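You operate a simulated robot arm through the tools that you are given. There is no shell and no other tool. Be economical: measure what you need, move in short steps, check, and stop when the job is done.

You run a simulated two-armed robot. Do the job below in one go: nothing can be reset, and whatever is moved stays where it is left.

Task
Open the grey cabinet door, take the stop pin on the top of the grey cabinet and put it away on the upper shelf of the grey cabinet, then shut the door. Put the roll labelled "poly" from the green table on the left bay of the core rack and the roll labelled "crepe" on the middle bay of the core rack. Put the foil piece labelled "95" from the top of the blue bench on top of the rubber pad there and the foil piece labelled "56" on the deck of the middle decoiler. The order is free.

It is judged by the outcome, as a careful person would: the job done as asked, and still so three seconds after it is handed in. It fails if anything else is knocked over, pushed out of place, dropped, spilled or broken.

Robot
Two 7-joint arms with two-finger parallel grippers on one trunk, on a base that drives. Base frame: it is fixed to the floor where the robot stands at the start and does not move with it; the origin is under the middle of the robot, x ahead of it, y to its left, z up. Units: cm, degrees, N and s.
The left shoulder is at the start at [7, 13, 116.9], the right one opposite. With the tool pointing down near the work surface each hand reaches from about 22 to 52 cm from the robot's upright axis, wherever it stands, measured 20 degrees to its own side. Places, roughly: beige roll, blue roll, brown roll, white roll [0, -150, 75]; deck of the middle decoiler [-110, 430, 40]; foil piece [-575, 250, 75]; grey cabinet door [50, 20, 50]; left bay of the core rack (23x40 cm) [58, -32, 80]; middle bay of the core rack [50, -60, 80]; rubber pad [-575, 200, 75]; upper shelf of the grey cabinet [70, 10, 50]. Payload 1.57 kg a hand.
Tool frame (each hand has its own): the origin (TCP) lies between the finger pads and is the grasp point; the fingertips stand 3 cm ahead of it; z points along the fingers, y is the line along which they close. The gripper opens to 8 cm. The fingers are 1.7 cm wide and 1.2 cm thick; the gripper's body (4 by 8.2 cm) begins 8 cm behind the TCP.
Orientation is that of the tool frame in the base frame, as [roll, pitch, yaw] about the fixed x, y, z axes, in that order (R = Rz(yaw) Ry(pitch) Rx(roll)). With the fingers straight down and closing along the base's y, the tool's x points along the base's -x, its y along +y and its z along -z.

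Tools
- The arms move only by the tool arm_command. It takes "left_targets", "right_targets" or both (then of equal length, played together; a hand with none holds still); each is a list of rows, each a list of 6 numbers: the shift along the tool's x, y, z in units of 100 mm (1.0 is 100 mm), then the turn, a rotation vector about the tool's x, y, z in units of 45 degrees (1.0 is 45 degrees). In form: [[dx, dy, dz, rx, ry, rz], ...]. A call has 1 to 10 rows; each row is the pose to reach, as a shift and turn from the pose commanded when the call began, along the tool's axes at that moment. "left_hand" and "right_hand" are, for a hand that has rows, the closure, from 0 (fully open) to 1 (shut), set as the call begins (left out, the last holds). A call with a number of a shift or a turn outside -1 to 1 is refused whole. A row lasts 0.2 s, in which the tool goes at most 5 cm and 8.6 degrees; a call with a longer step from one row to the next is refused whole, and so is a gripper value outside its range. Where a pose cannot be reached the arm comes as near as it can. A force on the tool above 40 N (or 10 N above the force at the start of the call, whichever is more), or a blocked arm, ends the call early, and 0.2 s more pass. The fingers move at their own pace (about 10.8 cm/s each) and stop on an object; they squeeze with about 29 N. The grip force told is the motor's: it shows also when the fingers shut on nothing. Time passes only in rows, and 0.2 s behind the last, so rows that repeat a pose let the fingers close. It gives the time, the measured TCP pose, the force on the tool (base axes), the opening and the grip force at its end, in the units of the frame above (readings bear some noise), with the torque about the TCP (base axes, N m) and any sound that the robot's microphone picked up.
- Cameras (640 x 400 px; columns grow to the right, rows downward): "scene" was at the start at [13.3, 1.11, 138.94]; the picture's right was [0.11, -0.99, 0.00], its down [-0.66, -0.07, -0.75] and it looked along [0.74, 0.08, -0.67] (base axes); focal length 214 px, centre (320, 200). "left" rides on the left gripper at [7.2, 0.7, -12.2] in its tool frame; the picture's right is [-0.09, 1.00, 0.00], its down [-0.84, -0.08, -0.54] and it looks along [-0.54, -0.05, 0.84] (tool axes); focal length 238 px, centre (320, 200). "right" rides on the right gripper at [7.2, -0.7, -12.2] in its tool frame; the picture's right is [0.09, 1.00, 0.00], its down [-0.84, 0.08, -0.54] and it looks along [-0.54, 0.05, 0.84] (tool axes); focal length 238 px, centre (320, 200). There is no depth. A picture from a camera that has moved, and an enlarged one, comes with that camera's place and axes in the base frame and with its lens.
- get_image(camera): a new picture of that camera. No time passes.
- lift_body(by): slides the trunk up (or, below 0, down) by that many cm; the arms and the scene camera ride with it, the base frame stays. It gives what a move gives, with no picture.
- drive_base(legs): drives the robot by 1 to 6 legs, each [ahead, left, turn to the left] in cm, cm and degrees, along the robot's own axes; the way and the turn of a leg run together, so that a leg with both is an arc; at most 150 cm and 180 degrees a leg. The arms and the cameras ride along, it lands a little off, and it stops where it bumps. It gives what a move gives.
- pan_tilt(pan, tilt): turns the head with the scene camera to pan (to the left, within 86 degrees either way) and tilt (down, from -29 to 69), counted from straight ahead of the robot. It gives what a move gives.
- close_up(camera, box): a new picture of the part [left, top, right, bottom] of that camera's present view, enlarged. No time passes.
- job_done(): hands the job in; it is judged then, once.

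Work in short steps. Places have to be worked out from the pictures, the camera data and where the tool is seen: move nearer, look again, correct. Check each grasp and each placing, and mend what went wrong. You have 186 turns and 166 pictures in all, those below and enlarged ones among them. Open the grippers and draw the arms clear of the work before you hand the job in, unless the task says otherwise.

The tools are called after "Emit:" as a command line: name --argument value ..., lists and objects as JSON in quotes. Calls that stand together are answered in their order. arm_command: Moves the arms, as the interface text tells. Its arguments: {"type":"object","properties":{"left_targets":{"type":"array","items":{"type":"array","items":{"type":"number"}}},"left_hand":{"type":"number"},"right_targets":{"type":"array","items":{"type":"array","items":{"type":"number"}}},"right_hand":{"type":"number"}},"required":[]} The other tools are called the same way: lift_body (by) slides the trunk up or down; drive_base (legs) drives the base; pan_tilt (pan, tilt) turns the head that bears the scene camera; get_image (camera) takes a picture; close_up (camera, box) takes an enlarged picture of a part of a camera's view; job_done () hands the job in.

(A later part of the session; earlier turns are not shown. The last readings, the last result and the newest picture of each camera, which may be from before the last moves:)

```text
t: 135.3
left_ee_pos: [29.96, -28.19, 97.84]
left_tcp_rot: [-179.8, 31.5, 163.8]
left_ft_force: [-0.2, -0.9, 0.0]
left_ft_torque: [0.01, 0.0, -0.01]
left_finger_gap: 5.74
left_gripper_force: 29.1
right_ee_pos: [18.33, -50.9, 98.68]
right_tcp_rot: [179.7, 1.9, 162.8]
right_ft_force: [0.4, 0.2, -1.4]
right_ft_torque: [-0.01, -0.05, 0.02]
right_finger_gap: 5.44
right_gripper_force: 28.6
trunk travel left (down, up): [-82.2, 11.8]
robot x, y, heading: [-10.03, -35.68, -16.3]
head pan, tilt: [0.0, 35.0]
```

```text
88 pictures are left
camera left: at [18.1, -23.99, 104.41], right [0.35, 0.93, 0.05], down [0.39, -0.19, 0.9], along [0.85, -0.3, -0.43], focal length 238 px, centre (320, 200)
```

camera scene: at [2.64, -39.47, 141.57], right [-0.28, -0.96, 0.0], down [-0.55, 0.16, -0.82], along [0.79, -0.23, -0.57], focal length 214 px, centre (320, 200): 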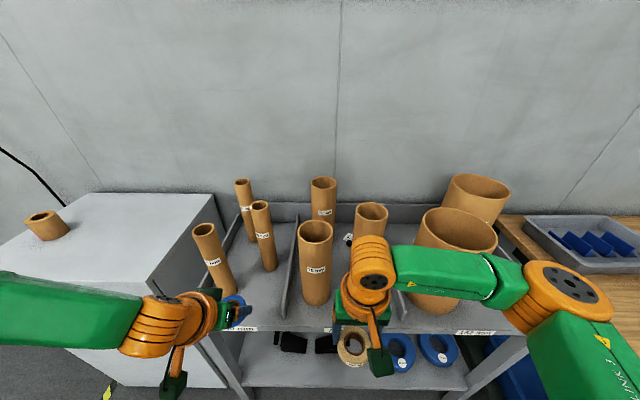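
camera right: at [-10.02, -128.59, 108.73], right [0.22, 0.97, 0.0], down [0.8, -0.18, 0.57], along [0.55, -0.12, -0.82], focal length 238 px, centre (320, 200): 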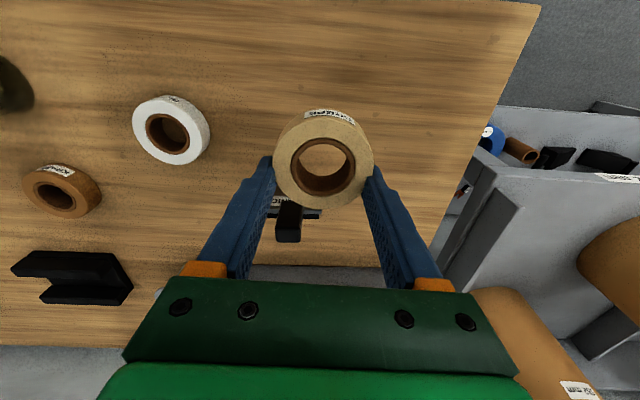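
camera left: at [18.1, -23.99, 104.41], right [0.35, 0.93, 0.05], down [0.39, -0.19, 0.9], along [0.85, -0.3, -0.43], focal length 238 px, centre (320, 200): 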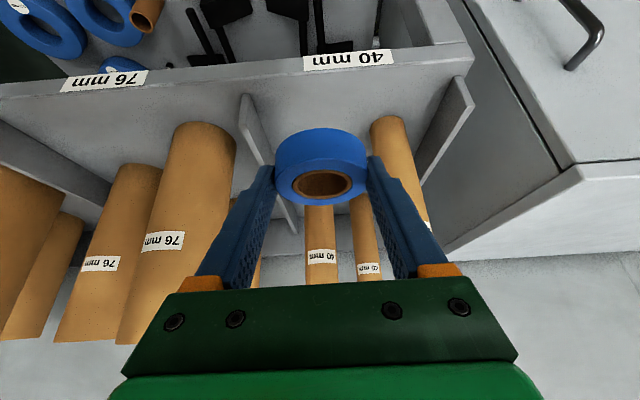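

u is aligned between tube and divider. Moving forward and down in stages.

Emit:
arm_command --left_targets '[[-0.1, 0, 0.2, 0, 0, 0], [-0.2, -0.02, 0.4, 0, 0, 0], [-0.3, -0.03, 0.65, 0, 0, 0], [-0.3, -0.03, 0.65, 0, 0, 0]]'

Emit:
arm_command --left_targets '[[0, 0, 0.25, 0, 0, 0], [0, 0, 0.5, 0, 0, 0], [0, 0, 0.7, 0, 0, 0], [0, 0, 0.7, 0, 0, 0]]'

Emit:
get_image --camera "left"

Emit:
get_image --camera "scene"

```text
t: 136.3
left_ee_pos: [35.82, -30.28, 93.69]
left_tcp_rot: [-179.8, 31.4, 163.8]
left_ft_force: [-0.9, -0.4, -0.1]
left_ft_torque: [0.01, -0.03, -0.03]
left_finger_gap: 5.77
left_gripper_force: 29.4
right_ee_pos: [18.55, -50.83, 98.46]
right_tcp_rot: [179.8, 1.8, 162.8]
right_ft_force: [0.3, -0.7, -0.4]
right_ft_torque: [-0.01, 0.0, 0.01]
right_finger_gap: 5.44
right_gripper_force: 28.7
trunk travel left (down, up): [-82.2, 11.8]
robot x, y, heading: [-10.44, -35.84, -16.5]
head pan, tilt: [0.0, 35.0]
```

```text
t: 137.3
left_ee_pos: [38.3, -29.25, 90.47]
left_tcp_rot: [-179.9, 31.2, 163.8]
left_ft_force: [0.4, -0.1, -0.7]
left_ft_torque: [0.01, 0.03, -0.03]
left_finger_gap: 5.76
left_gripper_force: 29.2
left hand out of reach, approached as far as the arm can: row 2, 3, 4
right_ee_pos: [18.51, -51.0, 98.54]
right_tcp_rot: [179.6, 1.7, 162.7]
right_ft_force: [-0.1, -0.5, -0.7]
right_ft_torque: [0.02, 0.01, 0.02]
right_finger_gap: 5.42
right_gripper_force: 29.3
trunk travel left (down, up): [-82.2, 11.8]
robot x, y, heading: [-10.5, -36.05, -16.4]
head pan, tilt: [0.0, 35.0]
```

```text
87 pictures are left
camera left: at [26.42, -25.13, 97.14], right [0.35, 0.93, 0.05], down [0.39, -0.19, 0.9], along [0.85, -0.3, -0.44], focal length 238 px, centre (320, 200)
```

left: 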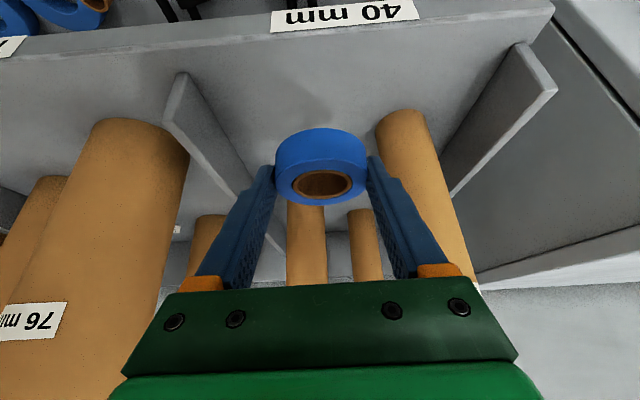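

```text
86 pictures are left
camera scene: at [2.99, -39.6, 141.53], right [-0.28, -0.96, 0.0], down [-0.55, 0.16, -0.82], along [0.79, -0.23, -0.57], focal length 214 px, centre (320, 200)
```

scene: 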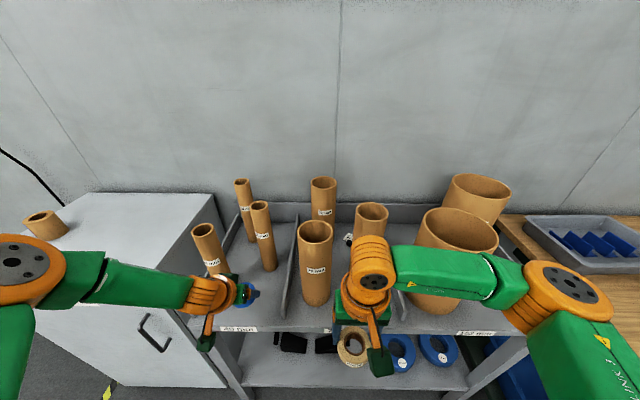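

Reach limit again (n 45.1, u −17, z 90.5). I'll fix position with the base (ahead 1.5, right 1.7) and lower with the trunk.

Emit:
drive_base --legs '[[1.5, -1.7, 0]]'

Emit:
lift_body --by -4

Emit:
get_image --camera "left"

```text
t: 138.1
left_ee_pos: [39.13, -31.01, 90.52]
left_tcp_rot: [-179.7, 31.5, 164.0]
left_ft_force: [-0.6, 0.2, -0.2]
left_ft_torque: [-0.05, 0.0, -0.04]
left_finger_gap: 5.77
left_gripper_force: 28.7
right_ee_pos: [19.39, -52.63, 98.71]
right_tcp_rot: [179.9, 1.9, 162.9]
right_ft_force: [0.5, 0.4, -0.6]
right_ft_torque: [-0.02, -0.03, -0.01]
right_finger_gap: 5.41
right_gripper_force: 29.0
trunk travel left (down, up): [-82.2, 11.8]
robot x, y, heading: [-9.28, -38.09, -16.2]
head pan, tilt: [0.0, 35.0]
```

```text
t: 138.9
left_ee_pos: [39.21, -31.43, 86.48]
left_tcp_rot: [-179.9, 31.2, 163.8]
left_ft_force: [-0.2, -0.1, -1.0]
left_ft_torque: [-0.01, 0.01, -0.06]
left_finger_gap: 5.77
left_gripper_force: 28.3
right_ee_pos: [19.39, -53.11, 94.56]
right_tcp_rot: [179.7, 1.7, 162.9]
right_ft_force: [-0.3, -0.4, -0.2]
right_ft_torque: [0.01, -0.01, 0.02]
right_finger_gap: 5.4
right_gripper_force: 29.1
trunk travel left (down, up): [-78.2, 15.8]
robot x, y, heading: [-9.71, -38.11, -16.1]
head pan, tilt: [0.0, 35.0]
```

```text
85 pictures are left
camera left: at [27.3, -27.26, 93.15], right [0.35, 0.93, 0.05], down [0.39, -0.19, 0.9], along [0.85, -0.3, -0.44], focal length 238 px, centre (320, 200)
```

left: 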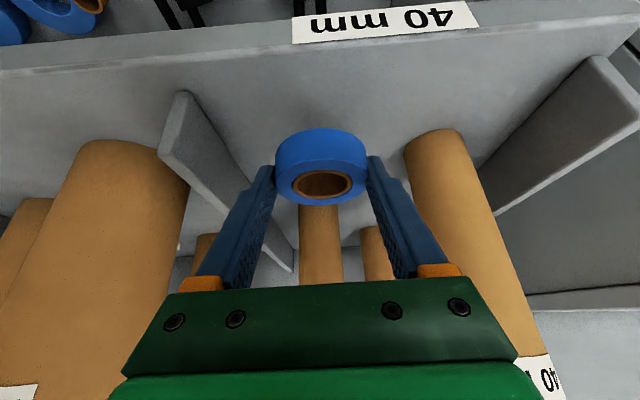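

Well placed. Lowering gently until contact.

Emit:
lift_body --by -1

Emit:
lift_body --by -0.6

```text
t: 139.5
left_ee_pos: [39.22, -31.34, 85.46]
left_tcp_rot: [-179.9, 31.2, 164.0]
left_ft_force: [0.5, -0.6, -0.2]
left_ft_torque: [0.0, -0.01, 0.01]
left_finger_gap: 5.73
left_gripper_force: 29.1
right_ee_pos: [19.53, -53.03, 93.37]
right_tcp_rot: [179.7, 1.7, 162.9]
right_ft_force: [-0.9, -0.2, -0.7]
right_ft_torque: [0.05, 0.0, -0.02]
right_finger_gap: 5.4
right_gripper_force: 29.5
trunk travel left (down, up): [-77.2, 16.8]
robot x, y, heading: [-9.16, -37.93, -16.4]
head pan, tilt: [0.0, 35.0]
```

```text
t: 140.1
left_ee_pos: [39.19, -31.34, 84.89]
left_tcp_rot: [-179.9, 31.3, 163.8]
left_ft_force: [0.1, -0.1, 0.3]
left_ft_torque: [-0.02, 0.02, 0.01]
left_finger_gap: 5.78
left_gripper_force: 28.9
right_ee_pos: [19.5, -53.1, 92.84]
right_tcp_rot: [179.7, 1.7, 162.9]
right_ft_force: [0.2, 0.1, -0.7]
right_ft_torque: [-0.01, 0.01, 0.0]
right_finger_gap: 5.4
right_gripper_force: 29.0
trunk travel left (down, up): [-76.6, 17.4]
robot x, y, heading: [-9.48, -37.89, -16.0]
head pan, tilt: [0.0, 35.0]
```

No contact yet; continuing in small steps.

Emit:
lift_body --by -0.6

Emit:
lift_body --by -0.6

Emit:
get_image --camera "left"

```text
t: 140.6
left_ee_pos: [39.12, -31.35, 84.31]
left_tcp_rot: [-179.9, 31.3, 163.8]
left_ft_force: [-0.2, 0.6, -0.1]
left_ft_torque: [-0.03, 0.01, -0.01]
left_finger_gap: 5.75
left_gripper_force: 29.0
right_ee_pos: [19.53, -53.03, 92.36]
right_tcp_rot: [179.7, 1.7, 162.9]
right_ft_force: [0.7, 0.4, -0.3]
right_ft_torque: [-0.01, 0.01, 0.0]
right_finger_gap: 5.42
right_gripper_force: 28.7
trunk travel left (down, up): [-76.0, 18.0]
robot x, y, heading: [-9.3, -38.24, -16.4]
head pan, tilt: [0.0, 35.0]
```

```text
t: 141.2
left_ee_pos: [39.01, -31.32, 83.55]
left_tcp_rot: [-179.9, 31.3, 163.8]
left_ft_force: [-0.5, 0.0, -0.4]
left_ft_torque: [0.01, 0.04, -0.02]
left_finger_gap: 5.74
left_gripper_force: 28.8
right_ee_pos: [19.48, -52.98, 91.72]
right_tcp_rot: [179.7, 1.6, 163.0]
right_ft_force: [-0.5, -0.4, -1.0]
right_ft_torque: [-0.02, 0.01, -0.01]
right_finger_gap: 5.37
right_gripper_force: 29.0
trunk travel left (down, up): [-75.4, 18.6]
robot x, y, heading: [-9.35, -37.73, -16.2]
head pan, tilt: [0.0, 35.0]
```

```text
84 pictures are left
camera left: at [27.32, -27.23, 90.34], right [0.35, 0.93, 0.05], down [0.39, -0.19, 0.9], along [0.85, -0.3, -0.44], focal length 238 px, centre (320, 200)
```

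left: 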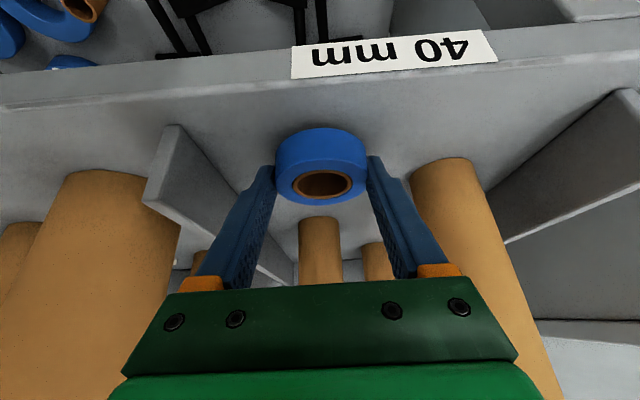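

Two readings put the floor near z≈80–81. Stepping on.

Emit:
lift_body --by -0.6

Emit:
lift_body --by -0.6

Emit:
close_up --camera "left" --box '[240, 60, 400, 220]'

```text
t: 141.7
left_ee_pos: [39.25, -31.34, 83.05]
left_tcp_rot: [-179.9, 31.3, 163.9]
left_ft_force: [1.4, -0.6, -1.2]
left_ft_torque: [-0.01, 0.0, 0.0]
left_finger_gap: 5.74
left_gripper_force: 28.9
right_ee_pos: [19.49, -52.99, 91.1]
right_tcp_rot: [179.7, 1.7, 163.0]
right_ft_force: [-0.2, 0.5, -0.9]
right_ft_torque: [-0.01, -0.01, -0.02]
right_finger_gap: 5.4
right_gripper_force: 28.8
trunk travel left (down, up): [-74.8, 19.2]
robot x, y, heading: [-9.44, -38.1, -16.6]
head pan, tilt: [0.0, 35.0]
```

```text
t: 142.3
left_ee_pos: [39.12, -31.45, 82.93]
left_tcp_rot: [-179.9, 32.2, 163.8]
left_ft_force: [11.7, 3.8, 35.8]
left_ft_torque: [-0.23, -0.36, 0.06]
left_finger_gap: 5.74
left_gripper_force: 28.9
right_ee_pos: [19.19, -53.01, 90.74]
right_tcp_rot: [179.6, 2.0, 162.9]
right_ft_force: [0.1, -0.1, -1.5]
right_ft_torque: [0.0, 0.01, 0.0]
right_finger_gap: 5.4
right_gripper_force: 29.5
trunk travel left (down, up): [-74.2, 19.8]
robot x, y, heading: [-9.52, -37.79, -16.3]
head pan, tilt: [0.0, 35.0]
```

```text
2.50 times, centred on (320, 140) of left
camera zoom: at [27.16, -27.24, 89.5], right [0.35, 0.93, 0.05], down [0.38, -0.19, 0.9], along [0.85, -0.3, -0.43], focal length 596 px, centre (320, 350)
```

zoom: 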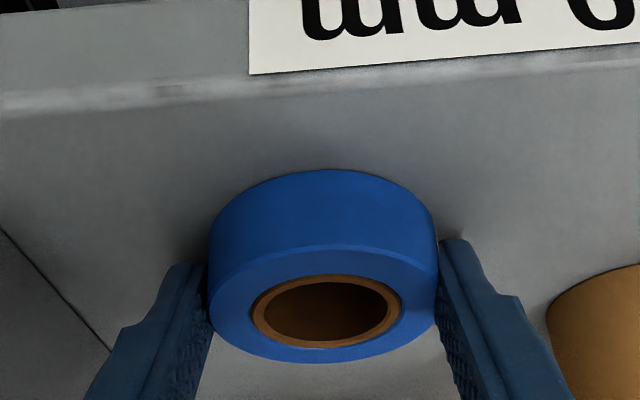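

Firm contact (36 N): the roll is on the bay floor. Easing up 0.3, then opening.

Emit:
lift_body --by 0.4

Emit:
arm_command --left_targets '[[0, 0, 0, 0, 0, 0], [0, 0, 0, 0, 0, 0], [0, 0, 0, 0, 0, 0]]' --left_hand 0.08

Emit:
get_image --camera "left"

```text
t: 142.8
left_ee_pos: [39.02, -31.32, 83.04]
left_tcp_rot: [179.9, 31.5, 163.8]
left_ft_force: [11.4, 2.1, 23.4]
left_ft_torque: [0.21, -0.77, -0.1]
left_finger_gap: 5.74
left_gripper_force: 28.9
right_ee_pos: [19.37, -53.08, 90.96]
right_tcp_rot: [179.5, 1.9, 162.8]
right_ft_force: [-0.3, 0.7, -0.8]
right_ft_torque: [-0.02, -0.04, 0.0]
right_finger_gap: 5.39
right_gripper_force: 29.2
trunk travel left (down, up): [-74.6, 19.4]
robot x, y, heading: [-9.26, -37.95, -16.0]
head pan, tilt: [0.0, 35.0]
```

```text
t: 143.6
left_ee_pos: [38.9, -31.33, 83.07]
left_tcp_rot: [180.0, 31.4, 163.8]
left_ft_force: [0.2, -3.0, 12.5]
left_ft_torque: [0.1, -0.18, -0.4]
left_finger_gap: 7.04
left_gripper_force: 0.1
right_ee_pos: [19.24, -53.15, 90.96]
right_tcp_rot: [179.6, 1.9, 162.9]
right_ft_force: [-0.2, 0.4, 0.5]
right_ft_torque: [0.01, 0.0, -0.01]
right_finger_gap: 5.37
right_gripper_force: 28.7
trunk travel left (down, up): [-74.6, 19.4]
robot x, y, heading: [-9.42, -37.78, -16.4]
head pan, tilt: [0.0, 35.0]
```

```text
82 pictures are left
camera left: at [26.99, -27.33, 89.65], right [0.35, 0.93, 0.05], down [0.39, -0.2, 0.9], along [0.85, -0.3, -0.44], focal length 238 px, centre (320, 200)
```

left: 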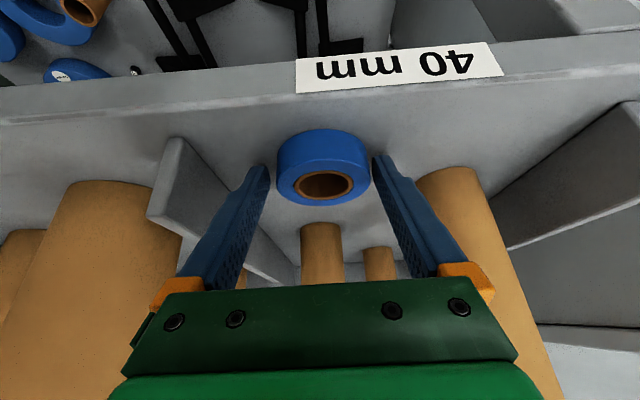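

Released. Backing the left hand out along its axis.

Emit:
arm_command --left_targets '[[0, 0.02, -0.1, 0, 0, 0], [0, 0.02, -0.3, 0, 0, 0], [0, 0.02, -0.6, 0, 0, 0], [0, 0.02, -1, 0, 0, 0]]'

Emit:
get_image --camera "left"

```text
t: 144.6
left_ee_pos: [34.26, -29.62, 91.14]
left_tcp_rot: [-179.9, 31.4, 163.9]
left_ft_force: [-0.1, 0.3, 0.9]
left_ft_torque: [0.0, -0.04, 0.0]
left_finger_gap: 7.37
left_gripper_force: 0.1
right_ee_pos: [19.31, -52.94, 91.0]
right_tcp_rot: [179.7, 1.9, 162.8]
right_ft_force: [0.1, 0.1, -0.1]
right_ft_torque: [0.01, -0.02, -0.05]
right_finger_gap: 5.37
right_gripper_force: 28.8
trunk travel left (down, up): [-74.6, 19.4]
robot x, y, heading: [-9.08, -37.76, -16.4]
head pan, tilt: [0.0, 35.0]
```

```text
81 pictures are left
camera left: at [22.38, -25.44, 97.77], right [0.35, 0.93, 0.05], down [0.39, -0.19, 0.9], along [0.85, -0.3, -0.44], focal length 238 px, centre (320, 200)
```

left: 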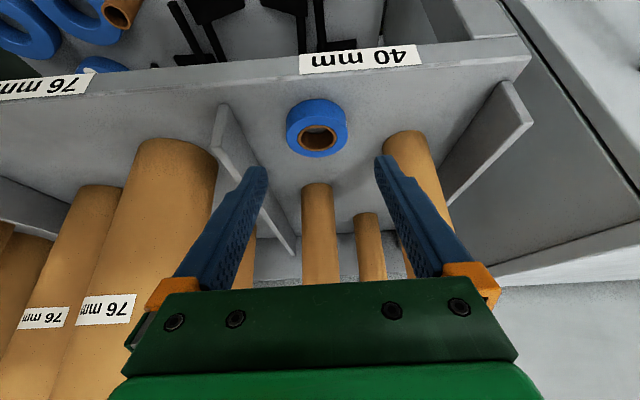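

Poly roll stands in the left bay. Backing off to look at the middle bay.

Emit:
drive_base --legs '[[-16, 0, 0], [0, 8, 0]]'

Emit:
get_image --camera "scene"

Emit:
get_image --camera "right"

```text
t: 146.7
left_ee_pos: [21.14, -17.6, 91.14]
left_tcp_rot: [180.0, 31.3, 163.5]
left_ft_force: [-0.2, -0.6, 0.1]
left_ft_torque: [-0.01, -0.02, 0.01]
left_finger_gap: 7.34
left_gripper_force: 0.1
right_ee_pos: [6.28, -40.97, 90.87]
right_tcp_rot: [179.5, 1.6, 162.7]
right_ft_force: [0.7, 0.1, -0.4]
right_ft_torque: [0.0, -0.01, -0.01]
right_finger_gap: 5.34
right_gripper_force: 29.6
trunk travel left (down, up): [-74.6, 19.4]
robot x, y, heading: [-22.53, -25.4, -16.3]
head pan, tilt: [0.0, 35.0]
```

```text
80 pictures are left
camera scene: at [-9.45, -29.69, 133.94], right [-0.28, -0.96, 0.0], down [-0.55, 0.16, -0.82], along [0.79, -0.23, -0.57], focal length 214 px, centre (320, 200)
```

scene: 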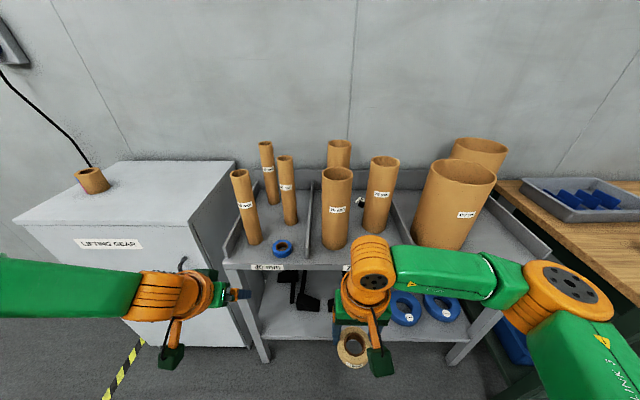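

```text
79 pictures are left
camera right: at [-1.25, -39.51, 102.87], right [0.21, 0.98, 0.01], down [0.8, -0.17, 0.57], along [0.56, -0.11, -0.82], focal length 238 px, centre (320, 200)
```

right: 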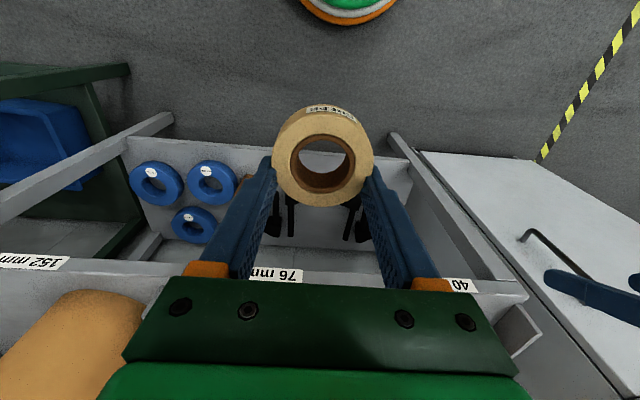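

Zooming on the middle bay.

Emit:
close_up --camera "scene" --box '[290, 150, 450, 270]'

```text
3.33 times, centred on (370, 210) of scene
camera zoom: at [-9.45, -29.69, 133.94], right [-0.28, -0.96, 0.0], down [-0.55, 0.16, -0.82], along [0.79, -0.23, -0.57], focal length 715 px, centre (153, 167)
```

zoom: 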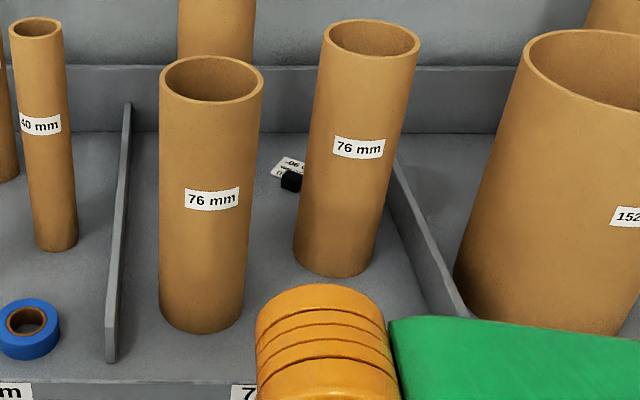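

The middle bay has ample free room at about (n 49, u −51). I'll tuck the left hand back, then drive ahead 23 and right 10.

Emit:
arm_command --left_targets '[[0.15, 0, -0.25, 0, 0, 0], [0.3, 0, -0.5, 0, 0, 0], [0.45, 0, -0.75, 0, 0, 0], [0.59, 0, -0.95, 0, 0, 0]]'

Emit:
drive_base --legs '[[0, -12, 0], [21, 0, 0]]'

Emit:
get_image --camera "right"

Emit:
get_image --camera "scene"

```text
t: 147.7
left_ee_pos: [16.39, -15.0, 97.46]
left_tcp_rot: [-179.9, 31.3, 163.7]
left_ft_force: [-0.6, -0.4, 0.0]
left_ft_torque: [-0.01, 0.0, -0.02]
left_finger_gap: 7.34
left_gripper_force: 0.1
left hand out of reach, approached as far as the arm can: row 2, 3, 4
right_ee_pos: [6.06, -40.72, 90.89]
right_tcp_rot: [179.7, 1.7, 162.7]
right_ft_force: [0.5, 0.7, -1.4]
right_ft_torque: [0.0, -0.02, 0.02]
right_finger_gap: 5.36
right_gripper_force: 28.7
trunk travel left (down, up): [-74.6, 19.4]
robot x, y, heading: [-22.38, -25.82, -16.6]
head pan, tilt: [0.0, 35.0]
```

```text
t: 150.1
left_ee_pos: [32.72, -32.37, 97.44]
left_tcp_rot: [-179.8, 31.3, 163.6]
left_ft_force: [-0.4, -0.4, -1.2]
left_ft_torque: [0.02, 0.01, 0.01]
left_finger_gap: 7.36
left_gripper_force: 0.0
right_ee_pos: [22.61, -57.91, 91.07]
right_tcp_rot: [179.7, 1.9, 162.6]
right_ft_force: [-0.6, 0.1, 0.7]
right_ft_torque: [0.02, 0.0, -0.01]
right_finger_gap: 5.34
right_gripper_force: 28.6
trunk travel left (down, up): [-74.6, 19.4]
robot x, y, heading: [-6.16, -43.2, -16.7]
head pan, tilt: [0.0, 35.0]
```

```text
77 pictures are left
camera right: at [15.15, -56.56, 102.93], right [0.21, 0.98, 0.0], down [0.8, -0.17, 0.57], along [0.56, -0.12, -0.82], focal length 238 px, centre (320, 200)
```

right: 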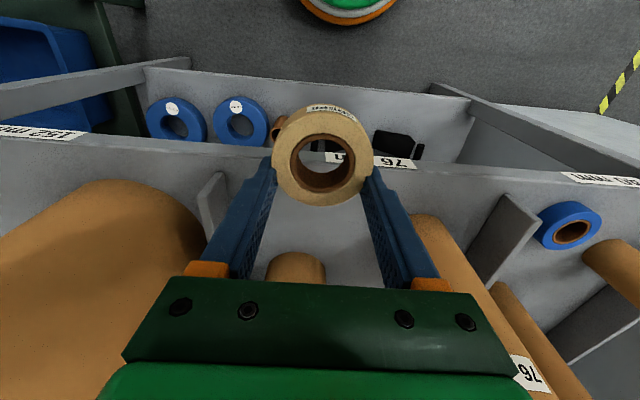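

```text
76 pictures are left
camera scene: at [6.95, -46.64, 133.96], right [-0.29, -0.96, 0.0], down [-0.55, 0.16, -0.82], along [0.79, -0.23, -0.57], focal length 214 px, centre (320, 200)
```

scene: 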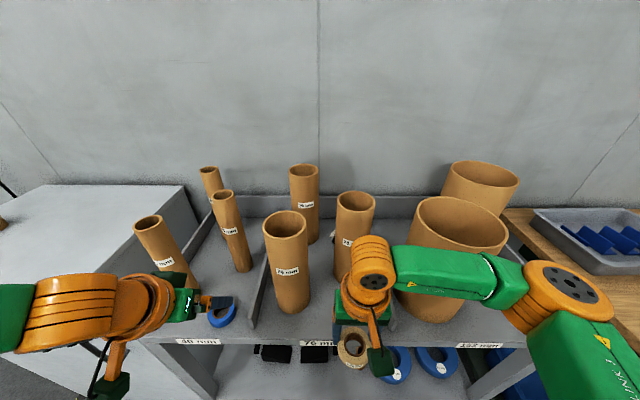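

The right divider's front is at u≈−58.7, so centre at u≈−49.3 is good. Driving ahead 3 and extending 7.5 cm while lowering 5.

Emit:
drive_base --legs '[[3.5, 0, 0]]'

Emit:
arm_command --right_targets '[[-0.2, 0, 0.1, 0, 0, 0], [-0.4, -0.03, 0.2, 0, 0, 0], [-0.6, -0.03, 0.35, 0, 0, 0], [-0.72, -0.03, 0.5, 0, 0, 0], [-0.72, -0.03, 0.5, 0, 0, 0]]'

Emit:
get_image --camera "right"

Emit:
get_image --camera "scene"

```text
t: 151.0
left_ee_pos: [35.88, -33.28, 97.77]
left_tcp_rot: [-179.7, 31.5, 163.4]
left_ft_force: [-0.6, 0.1, 0.8]
left_ft_torque: [0.02, -0.03, 0.02]
left_finger_gap: 7.38
left_gripper_force: 0.1
right_ee_pos: [25.61, -59.02, 91.03]
right_tcp_rot: [179.7, 2.0, 162.5]
right_ft_force: [-0.1, 0.7, -0.4]
right_ft_torque: [-0.01, -0.04, -0.01]
right_finger_gap: 5.33
right_gripper_force: 28.9
trunk travel left (down, up): [-74.6, 19.4]
robot x, y, heading: [-2.43, -44.06, -16.7]
head pan, tilt: [0.0, 35.0]
```

```text
t: 152.2
left_ee_pos: [36.16, -33.45, 97.58]
left_tcp_rot: [-179.8, 31.1, 163.7]
left_ft_force: [-0.2, -0.1, -0.4]
left_ft_torque: [-0.02, 0.03, 0.01]
left_finger_gap: 7.35
left_gripper_force: 0.1
right_ee_pos: [32.82, -61.47, 86.06]
right_tcp_rot: [179.8, 1.7, 162.6]
right_ft_force: [0.5, -0.6, -0.9]
right_ft_torque: [-0.01, -0.02, 0.01]
right_finger_gap: 5.32
right_gripper_force: 29.2
trunk travel left (down, up): [-74.6, 19.4]
robot x, y, heading: [-2.87, -43.65, -16.4]
head pan, tilt: [0.0, 35.0]
```

```text
75 pictures are left
camera right: at [25.43, -60.02, 98.01], right [0.21, 0.98, 0.0], down [0.8, -0.17, 0.57], along [0.56, -0.12, -0.82], focal length 238 px, centre (320, 200)
```

right: 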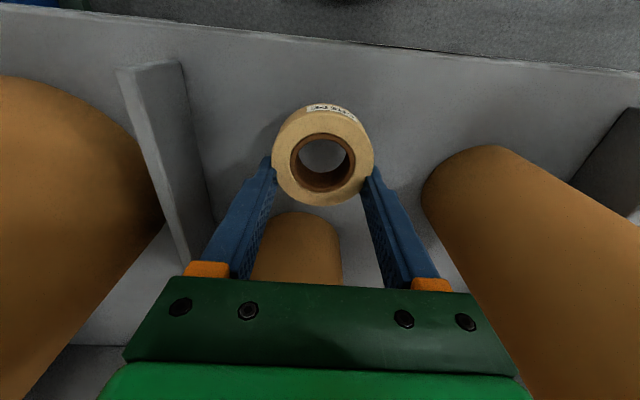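

```text
74 pictures are left
camera scene: at [10.4, -47.68, 133.94], right [-0.29, -0.96, 0.0], down [-0.55, 0.16, -0.82], along [0.79, -0.23, -0.57], focal length 214 px, centre (320, 200)
```

scene: 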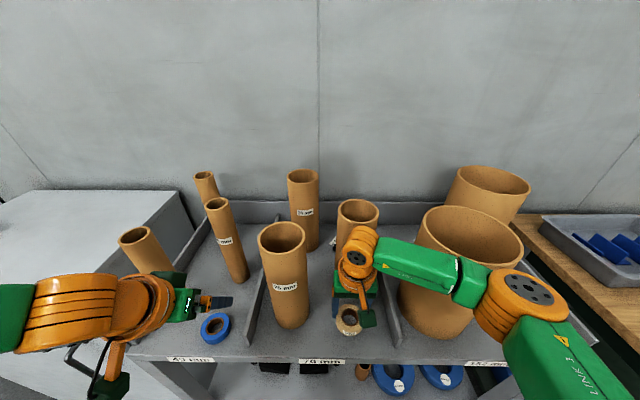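

Well positioned. Descending in small steps to contact (expected TCP z≈83).

Emit:
arm_command --right_targets '[[0, 0, 0.12, 0, 0, 0], [0, 0, 0.22, 0, 0, 0], [0, 0, 0.27, 0, 0, 0]]'

Emit:
arm_command --right_targets '[[0, 0, 0.03, 0, 0, 0], [0, 0, 0.06, 0, 0, 0]]'

```text
t: 153.0
left_ee_pos: [36.15, -33.49, 97.53]
left_tcp_rot: [-179.7, 31.2, 163.7]
left_ft_force: [-0.4, -0.1, 0.0]
left_ft_torque: [-0.04, -0.01, 0.04]
left_finger_gap: 7.33
left_gripper_force: 0.1
right_ee_pos: [32.91, -61.53, 83.45]
right_tcp_rot: [179.7, 1.6, 162.5]
right_ft_force: [-0.5, -0.7, 0.1]
right_ft_torque: [-0.01, 0.0, -0.03]
right_finger_gap: 5.32
right_gripper_force: 28.6
trunk travel left (down, up): [-74.6, 19.4]
robot x, y, heading: [-2.61, -44.1, -16.5]
head pan, tilt: [0.0, 35.0]
```

```text
t: 153.6
left_ee_pos: [36.05, -33.46, 97.57]
left_tcp_rot: [-179.9, 31.3, 163.6]
left_ft_force: [0.4, 0.7, 0.6]
left_ft_torque: [0.04, -0.03, 0.03]
left_finger_gap: 7.34
left_gripper_force: 0.0
right_ee_pos: [32.88, -61.62, 83.04]
right_tcp_rot: [179.7, 2.0, 162.6]
right_ft_force: [3.8, -3.2, 16.0]
right_ft_torque: [-0.59, 0.15, 0.22]
right_finger_gap: 5.3
right_gripper_force: 29.2
trunk travel left (down, up): [-74.6, 19.4]
robot x, y, heading: [-2.64, -43.7, -16.5]
head pan, tilt: [0.0, 35.0]
```

Contact at 16 N. Releasing and lifting straight up.

Emit:
arm_command --right_targets '[[0, 0, 0, 0, 0, 0], [0, 0, 0, 0, 0, 0], [0, 0, 0, 0, 0, 0]]' --right_hand 0.05

Emit:
arm_command --right_targets '[[0, 0, -0.15, 0, 0, 0], [0, 0, -0.4, 0, 0, 0], [0, 0, -0.7, 0, 0, 0], [0.2, 0, -1, 0, 0, 0]]'

Emit:
get_image --camera "right"

```text
t: 154.4
left_ee_pos: [36.28, -32.89, 97.46]
left_tcp_rot: [-179.5, 31.3, 163.9]
left_ft_force: [0.7, 0.3, -0.2]
left_ft_torque: [0.01, 0.02, -0.01]
left_finger_gap: 7.37
left_gripper_force: 0.1
right_ee_pos: [33.13, -61.15, 83.08]
right_tcp_rot: [179.9, 1.9, 162.7]
right_ft_force: [11.3, 10.5, 20.6]
right_ft_torque: [-0.35, 0.01, 0.32]
right_finger_gap: 6.47
right_gripper_force: 0.1
trunk travel left (down, up): [-74.6, 19.4]
robot x, y, heading: [-2.91, -44.28, -16.6]
head pan, tilt: [0.0, 35.0]
```

```text
t: 155.4
left_ee_pos: [36.22, -33.4, 97.42]
left_tcp_rot: [-179.9, 31.3, 163.5]
left_ft_force: [-0.7, -0.6, -1.0]
left_ft_torque: [0.02, 0.0, 0.02]
left_finger_gap: 7.33
left_gripper_force: 0.1
right_ee_pos: [30.82, -61.09, 92.7]
right_tcp_rot: [179.7, 1.7, 162.5]
right_ft_force: [-1.0, 0.0, 0.7]
right_ft_torque: [-0.01, 0.02, 0.02]
right_finger_gap: 7.59
right_gripper_force: 0.2
trunk travel left (down, up): [-74.6, 19.4]
robot x, y, heading: [-2.55, -43.78, -16.6]
head pan, tilt: [0.0, 35.0]
```

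```text
73 pictures are left
camera right: at [23.42, -59.64, 104.68], right [0.21, 0.98, 0.0], down [0.8, -0.17, 0.57], along [0.56, -0.12, -0.82], focal length 238 px, centre (320, 200)
```

right: 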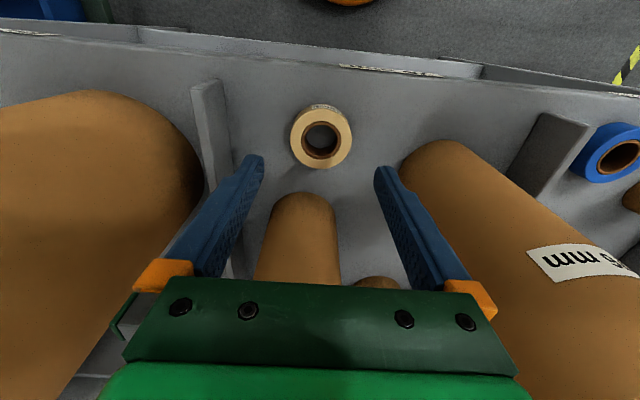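

Both rolls are placed. Now backing away from the rack, then turning to look across the room toward the blue bench.

Emit:
drive_base --legs '[[-70, 0, 0], [0, 0, 180]]'

Emit:
pan_tilt --pan 0 --tilt 15

Emit:
get_image --camera "scene"

Emit:
pan_tilt --pan -60 --tilt 15

Emit:
get_image --camera "scene"

```text
t: 166.6
left_ee_pos: [-108.82, -34.92, 97.46]
left_tcp_rot: [-179.8, 31.2, -15.5]
left_ft_force: [1.1, 0.2, 0.0]
left_ft_torque: [0.0, 0.01, -0.03]
left_finger_gap: 7.36
left_gripper_force: 0.1
right_ee_pos: [-103.94, -7.12, 92.66]
right_tcp_rot: [179.7, 1.7, -16.4]
right_ft_force: [0.1, -0.3, 0.1]
right_ft_torque: [0.01, -0.01, 0.02]
right_finger_gap: 7.59
right_gripper_force: 0.1
trunk travel left (down, up): [-74.6, 19.4]
robot x, y, heading: [-70.0, -23.67, 164.4]
head pan, tilt: [0.0, 35.0]
```

```text
t: 167.5
left_ee_pos: [-108.72, -34.98, 97.47]
left_tcp_rot: [-179.8, 31.2, -15.5]
left_ft_force: [0.1, 0.4, 0.1]
left_ft_torque: [0.01, -0.01, 0.0]
left_finger_gap: 7.36
left_gripper_force: 0.0
right_ee_pos: [-104.01, -7.1, 92.69]
right_tcp_rot: [179.6, 1.7, -16.5]
right_ft_force: [-0.7, -0.3, 0.1]
right_ft_torque: [0.0, 0.0, -0.01]
right_finger_gap: 7.58
right_gripper_force: 0.0
trunk travel left (down, up): [-74.6, 19.4]
robot x, y, heading: [-69.58, -23.87, 164.3]
head pan, tilt: [0.0, 15.0]
```

```text
72 pictures are left
camera scene: at [-83.82, -19.84, 137.13], right [0.27, 0.96, 0.0], down [0.25, -0.07, -0.97], along [-0.93, 0.26, -0.26], focal length 214 px, centre (320, 200)
```

scene: 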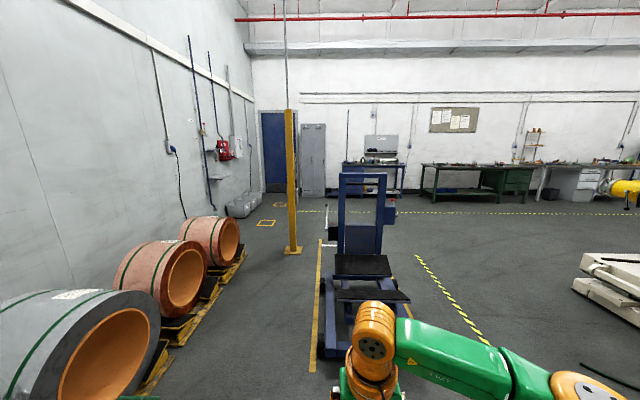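

```text
t: 168.8
left_ee_pos: [-108.67, -34.99, 97.52]
left_tcp_rot: [-179.8, 31.2, -15.5]
left_ft_force: [0.7, 0.4, 0.0]
left_ft_torque: [-0.01, -0.04, 0.07]
left_finger_gap: 7.35
left_gripper_force: 0.1
right_ee_pos: [-103.91, -7.24, 92.65]
right_tcp_rot: [179.7, 1.6, -16.4]
right_ft_force: [1.0, 0.1, -0.1]
right_ft_torque: [0.0, 0.0, 0.01]
right_finger_gap: 7.61
right_gripper_force: 0.0
trunk travel left (down, up): [-74.6, 19.4]
robot x, y, heading: [-69.91, -23.7, 164.4]
head pan, tilt: [-60.0, 15.0]
```

```text
71 pictures are left
camera scene: at [-77.16, -13.3, 137.14], right [0.97, 0.25, 0.0], down [0.06, -0.25, -0.97], along [-0.24, 0.94, -0.26], focal length 214 px, centre (320, 200)
```

scene: 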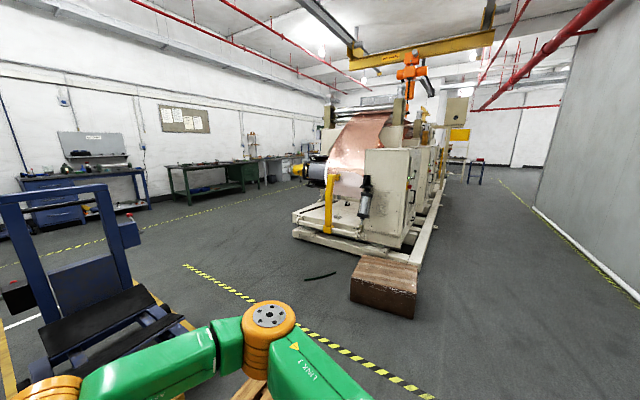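

I've mapped obstacles in room axes: the blue cart at u −45…38, box/bar at u >119. I'll drive through the corridor at u≈86: first right 129, then re-check.

Emit:
drive_base --legs '[[0, -129, -1.2]]'

Emit:
pan_tilt --pan 0 --tilt 25

Emit:
get_image --camera "scene"

```text
t: 171.3
left_ee_pos: [-100.08, -9.1, 97.48]
left_tcp_rot: [-179.8, 31.0, -14.1]
left_ft_force: [0.5, 0.5, 0.0]
left_ft_torque: [-0.03, 0.01, 0.02]
left_finger_gap: 7.36
left_gripper_force: 0.0
right_ee_pos: [-95.97, 18.73, 92.54]
right_tcp_rot: [179.6, 1.7, -15.1]
right_ft_force: [0.8, -0.2, -0.6]
right_ft_torque: [0.0, 0.01, -0.04]
right_finger_gap: 7.6
right_gripper_force: 0.1
trunk travel left (down, up): [-74.6, 19.4]
robot x, y, heading: [-61.59, 2.76, 165.7]
head pan, tilt: [-60.0, 15.0]
stopped in leg 1: the robot was blocked; the commanded pose is now the measured one
```

```text
t: 172.6
left_ee_pos: [-99.96, -9.24, 97.48]
left_tcp_rot: [-180.0, 31.2, -14.1]
left_ft_force: [-0.5, 0.0, 0.4]
left_ft_torque: [0.02, -0.03, -0.01]
left_finger_gap: 7.36
left_gripper_force: 0.0
right_ee_pos: [-95.9, 18.71, 92.61]
right_tcp_rot: [179.7, 1.7, -15.1]
right_ft_force: [0.5, 0.2, 0.0]
right_ft_torque: [0.0, -0.02, -0.02]
right_finger_gap: 7.59
right_gripper_force: 0.0
trunk travel left (down, up): [-74.6, 19.4]
robot x, y, heading: [-61.2, 3.08, 165.7]
head pan, tilt: [0.0, 25.0]
```

```text
70 pictures are left
camera scene: at [-75.39, 6.58, 135.52], right [0.25, 0.97, 0.0], down [0.41, -0.1, -0.91], along [-0.88, 0.22, -0.42], focal length 214 px, centre (320, 200)
```

scene: 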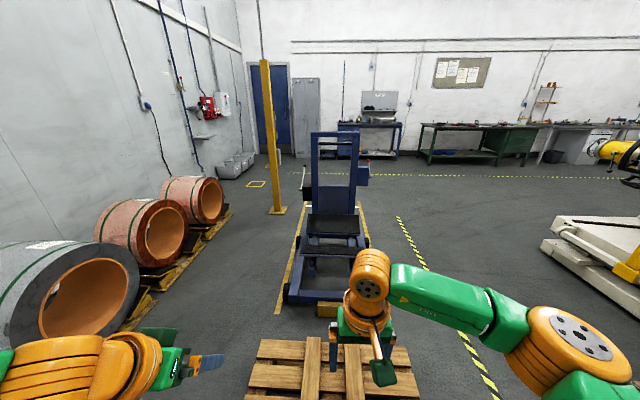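

Blocked: a pallet is close by. Looking down to my right to see what I touched.

Emit:
pan_tilt --pan -60 --tilt 55

Emit:
get_image --camera "scene"

Emit:
pan_tilt --pan 0 --tilt 65

Emit:
get_image --camera "scene"

```text
t: 173.9
left_ee_pos: [-100.17, -9.15, 97.46]
left_tcp_rot: [-180.0, 31.2, -14.1]
left_ft_force: [0.6, -0.1, -1.0]
left_ft_torque: [0.02, 0.03, -0.01]
left_finger_gap: 7.37
left_gripper_force: 0.0
right_ee_pos: [-95.85, 18.7, 92.71]
right_tcp_rot: [179.7, 1.6, -15.0]
right_ft_force: [0.6, 0.2, 0.4]
right_ft_torque: [-0.01, 0.02, -0.02]
right_finger_gap: 7.59
right_gripper_force: 0.0
trunk travel left (down, up): [-74.6, 19.4]
robot x, y, heading: [-61.63, 3.06, 165.7]
head pan, tilt: [-60.0, 55.0]
```

```text
69 pictures are left
camera scene: at [-68.45, 11.23, 131.12], right [0.96, 0.27, 0.0], down [0.22, -0.79, -0.57], along [-0.16, 0.55, -0.82], focal length 214 px, centre (320, 200)
```

scene: 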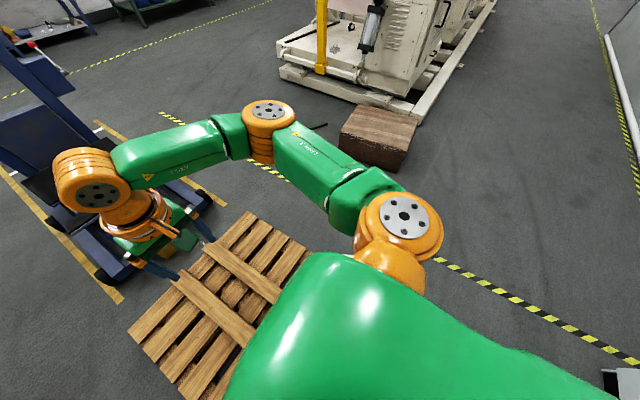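

```text
t: 175.2
left_ee_pos: [-100.13, -9.19, 97.54]
left_tcp_rot: [-179.9, 31.3, -14.1]
left_ft_force: [0.1, -0.1, -0.8]
left_ft_torque: [-0.02, 0.02, 0.0]
left_finger_gap: 7.36
left_gripper_force: 0.1
right_ee_pos: [-95.97, 18.64, 92.73]
right_tcp_rot: [179.7, 1.7, -15.0]
right_ft_force: [0.0, -0.3, -0.1]
right_ft_torque: [0.02, 0.02, -0.04]
right_finger_gap: 7.6
right_gripper_force: 0.1
trunk travel left (down, up): [-74.6, 19.4]
robot x, y, heading: [-61.23, 2.8, 165.8]
head pan, tilt: [0.0, 65.0]
```

```text
68 pictures are left
camera scene: at [-72.36, 5.79, 129.95], right [0.25, 0.97, 0.0], down [0.88, -0.22, -0.42], along [-0.41, 0.1, -0.91], focal length 214 px, centre (320, 200)
```

scene: 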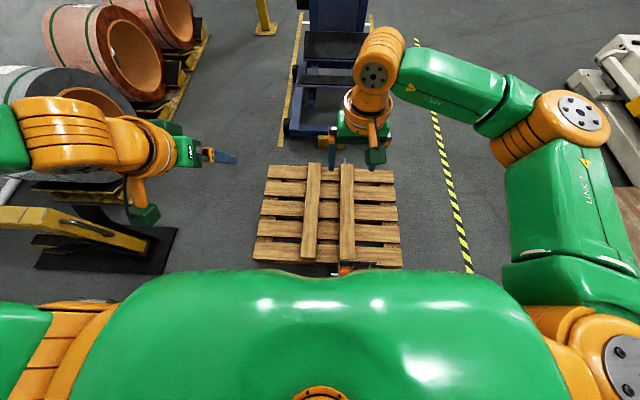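

The base nose touched the pallet's near edge. I'll back away 10 cm first, then go right.

Emit:
drive_base --legs '[[-12, 0, -2], [0, -102, 0]]'

Emit:
pan_tilt --pan 0 --tilt 40

Emit:
get_image --camera "scene"

```text
t: 181.2
left_ee_pos: [-62.54, 84.35, 97.5]
left_tcp_rot: [-179.8, 31.2, -13.6]
left_ft_force: [-0.6, -0.4, 0.5]
left_ft_torque: [0.0, 0.04, -0.01]
left_finger_gap: 7.41
left_gripper_force: 0.1
right_ee_pos: [-58.62, 112.24, 92.63]
right_tcp_rot: [179.7, 1.6, -14.6]
right_ft_force: [0.7, -0.2, 0.3]
right_ft_torque: [0.0, -0.02, 0.04]
right_finger_gap: 7.61
right_gripper_force: 0.1
trunk travel left (down, up): [-74.6, 19.4]
robot x, y, heading: [-24.48, 96.91, 166.3]
head pan, tilt: [0.0, 65.0]
```

```text
t: 182.1
left_ee_pos: [-62.53, 84.46, 97.47]
left_tcp_rot: [-179.9, 31.3, -13.6]
left_ft_force: [-0.4, 0.5, -0.5]
left_ft_torque: [0.0, 0.0, 0.0]
left_finger_gap: 7.37
left_gripper_force: 0.0
right_ee_pos: [-58.55, 112.29, 92.67]
right_tcp_rot: [179.7, 1.7, -14.5]
right_ft_force: [-0.3, 0.2, 0.2]
right_ft_torque: [-0.04, 0.01, -0.02]
right_finger_gap: 7.59
right_gripper_force: 0.1
trunk travel left (down, up): [-74.6, 19.4]
robot x, y, heading: [-23.78, 96.74, 166.0]
head pan, tilt: [0.0, 40.0]
```

```text
67 pictures are left
camera scene: at [-37.3, 100.13, 133.17], right [0.24, 0.97, 0.0], down [0.62, -0.15, -0.77], along [-0.74, 0.18, -0.64], focal length 214 px, centre (320, 200)
```

scene: 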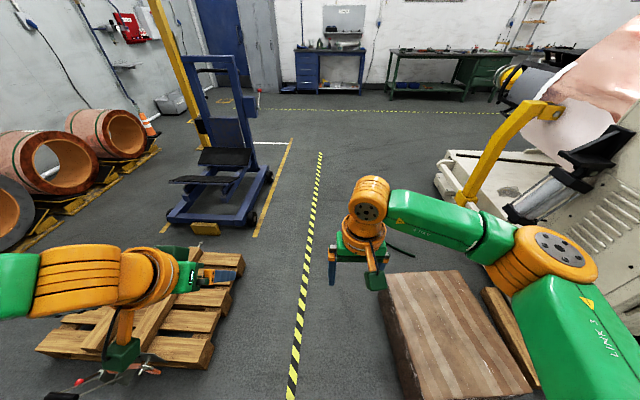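

The corridor runs between the pallet (u≤32) and the box (u≥113). Shifting to u≈73, correcting heading, and driving across the room.

Emit:
drive_base --legs '[[0, 13, -2.8], [140, 0, 0], [140, 0, 0]]'

Emit:
get_image --camera "scene"

```text
t: 196.6
left_ee_pos: [-334.85, 159.79, 97.51]
left_tcp_rot: [-180.0, 31.2, -18.5]
left_ft_force: [0.3, 0.5, -0.4]
left_ft_torque: [0.0, 0.02, 0.03]
left_finger_gap: 7.39
left_gripper_force: 0.1
right_ee_pos: [-328.55, 187.32, 92.71]
right_tcp_rot: [179.7, 1.7, -19.3]
right_ft_force: [0.5, 0.0, 1.1]
right_ft_torque: [0.0, -0.02, 0.02]
right_finger_gap: 7.6
right_gripper_force: 0.0
trunk travel left (down, up): [-74.6, 19.4]
robot x, y, heading: [-295.22, 168.91, 161.4]
head pan, tilt: [0.0, 40.0]
```

```text
66 pictures are left
camera scene: at [-308.37, 173.44, 133.19], right [0.32, 0.95, 0.0], down [0.61, -0.2, -0.77], along [-0.73, 0.24, -0.64], focal length 214 px, centre (320, 200)
```

scene: 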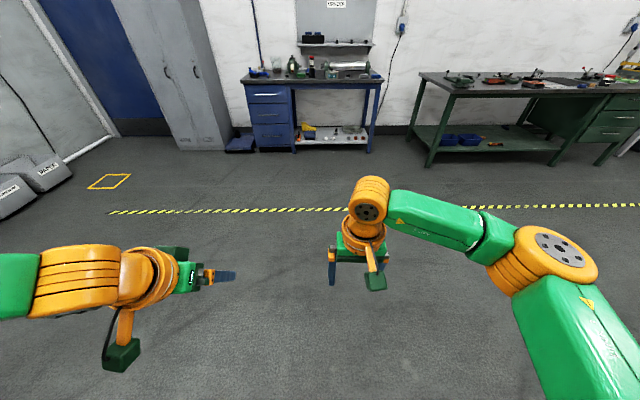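

The blue bench is ahead, front edge at n≈−605. Driving 205 cm nearer and looking at its top.

Emit:
drive_base --legs '[[0, 0, 1.8], [110, 0, 0], [95, 10, 0]]'

Emit:
get_image --camera "scene"

```text
t: 207.1
left_ee_pos: [-532.35, 202.6, 97.61]
left_tcp_rot: [-179.8, 31.2, -14.3]
left_ft_force: [-0.3, 0.3, -0.3]
left_ft_torque: [0.0, -0.01, -0.03]
left_finger_gap: 7.34
left_gripper_force: 0.0
right_ee_pos: [-528.1, 230.54, 92.67]
right_tcp_rot: [179.7, 1.7, -15.3]
right_ft_force: [0.0, 0.5, -0.2]
right_ft_torque: [0.02, 0.01, 0.03]
right_finger_gap: 7.6
right_gripper_force: 0.1
trunk travel left (down, up): [-74.6, 19.4]
robot x, y, heading: [-493.53, 214.37, 165.6]
head pan, tilt: [0.0, 40.0]
```

```text
65 pictures are left
camera scene: at [-506.87, 218.1, 133.19], right [0.25, 0.97, 0.0], down [0.62, -0.16, -0.77], along [-0.74, 0.19, -0.64], focal length 214 px, centre (320, 200)
```

scene: 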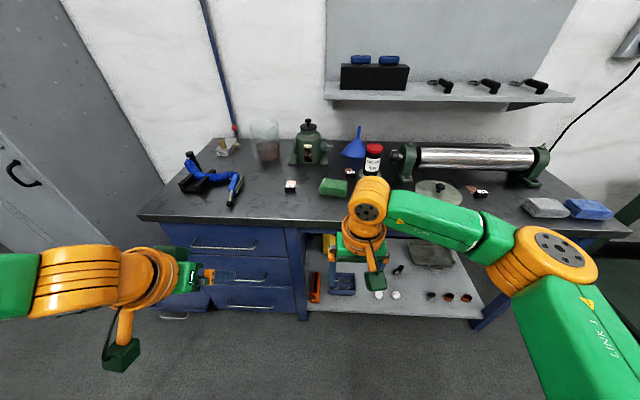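

Zooming on the bench top.

Emit:
close_up --camera "scene" --box '[240, 140, 400, 240]'

Emit:
close_up --camera "scene" --box '[400, 140, 620, 260]'

Emit:
get_image --camera "right"

```text
4.00 times, centred on (320, 190) of scene
camera zoom: at [-506.87, 218.1, 133.19], right [0.25, 0.97, 0.0], down [0.62, -0.16, -0.77], along [-0.74, 0.19, -0.64], focal length 858 px, centre (320, 240)
```

zoom: 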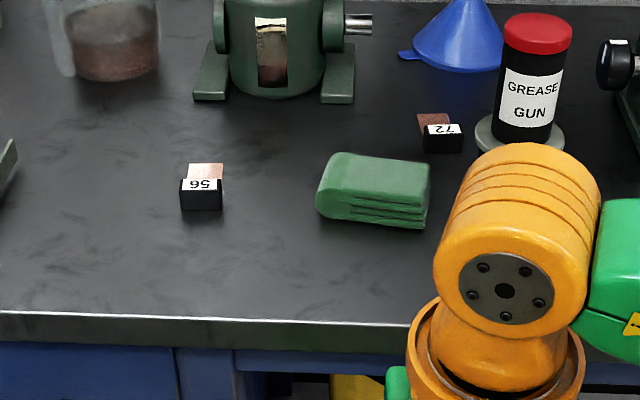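

```text
2.91 times, centred on (510, 200) of scene
camera zoom: at [-506.87, 218.1, 133.19], right [0.25, 0.97, 0.0], down [0.62, -0.16, -0.77], along [-0.74, 0.19, -0.64], focal length 624 px, centre (-233, 200)
```

zoom: 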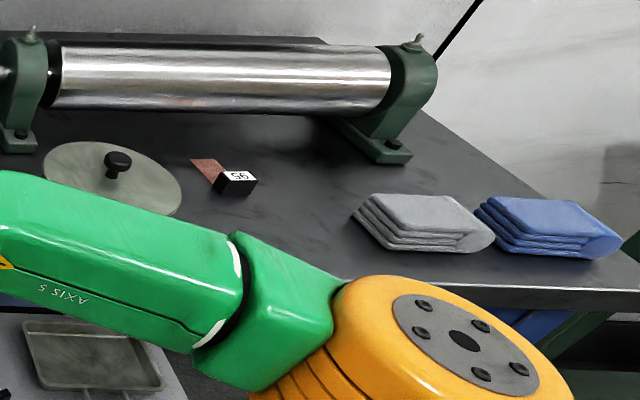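

```text
62 pictures are left
camera right: at [-520.54, 229.16, 104.63], right [-0.17, -0.98, 0.0], down [-0.81, 0.14, 0.57], along [-0.56, 0.1, -0.82], focal length 238 px, centre (320, 200)
```

right: 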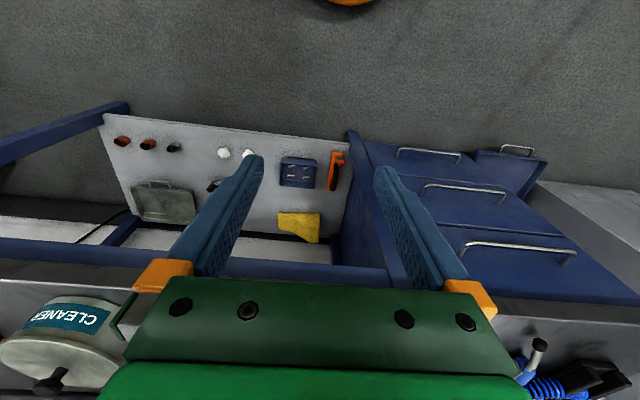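

The labels may be upside-down (56 vs 95 look alike rotated), so I'll zoom tightly.

Emit:
close_up --camera "scene" --box '[276, 172, 306, 202]'

Emit:
close_up --camera "scene" --box '[462, 180, 492, 210]'

```text
13.33 times, centred on (291, 187) of scene
camera zoom: at [-506.87, 218.1, 133.19], right [0.25, 0.97, 0.0], down [0.62, -0.16, -0.77], along [-0.74, 0.19, -0.64], focal length 2860 px, centre (707, 373)
```

zoom: 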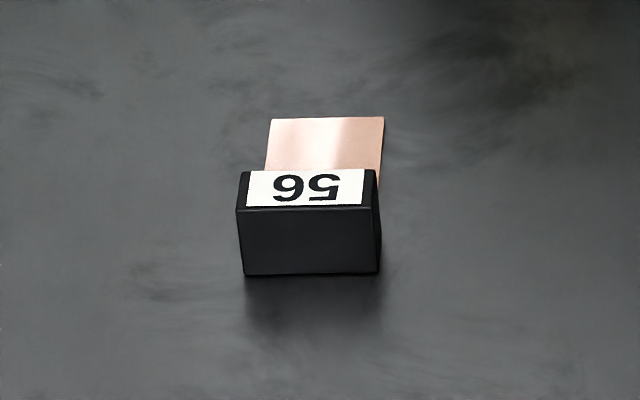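

```text
13.33 times, centred on (477, 195) of scene
camera zoom: at [-506.87, 218.1, 133.19], right [0.25, 0.97, 0.0], down [0.62, -0.16, -0.77], along [-0.74, 0.19, -0.64], focal length 2860 px, centre (-1773, 267)
```

zoom: 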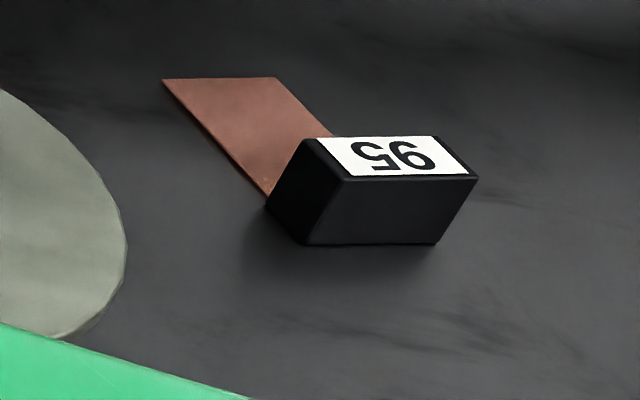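

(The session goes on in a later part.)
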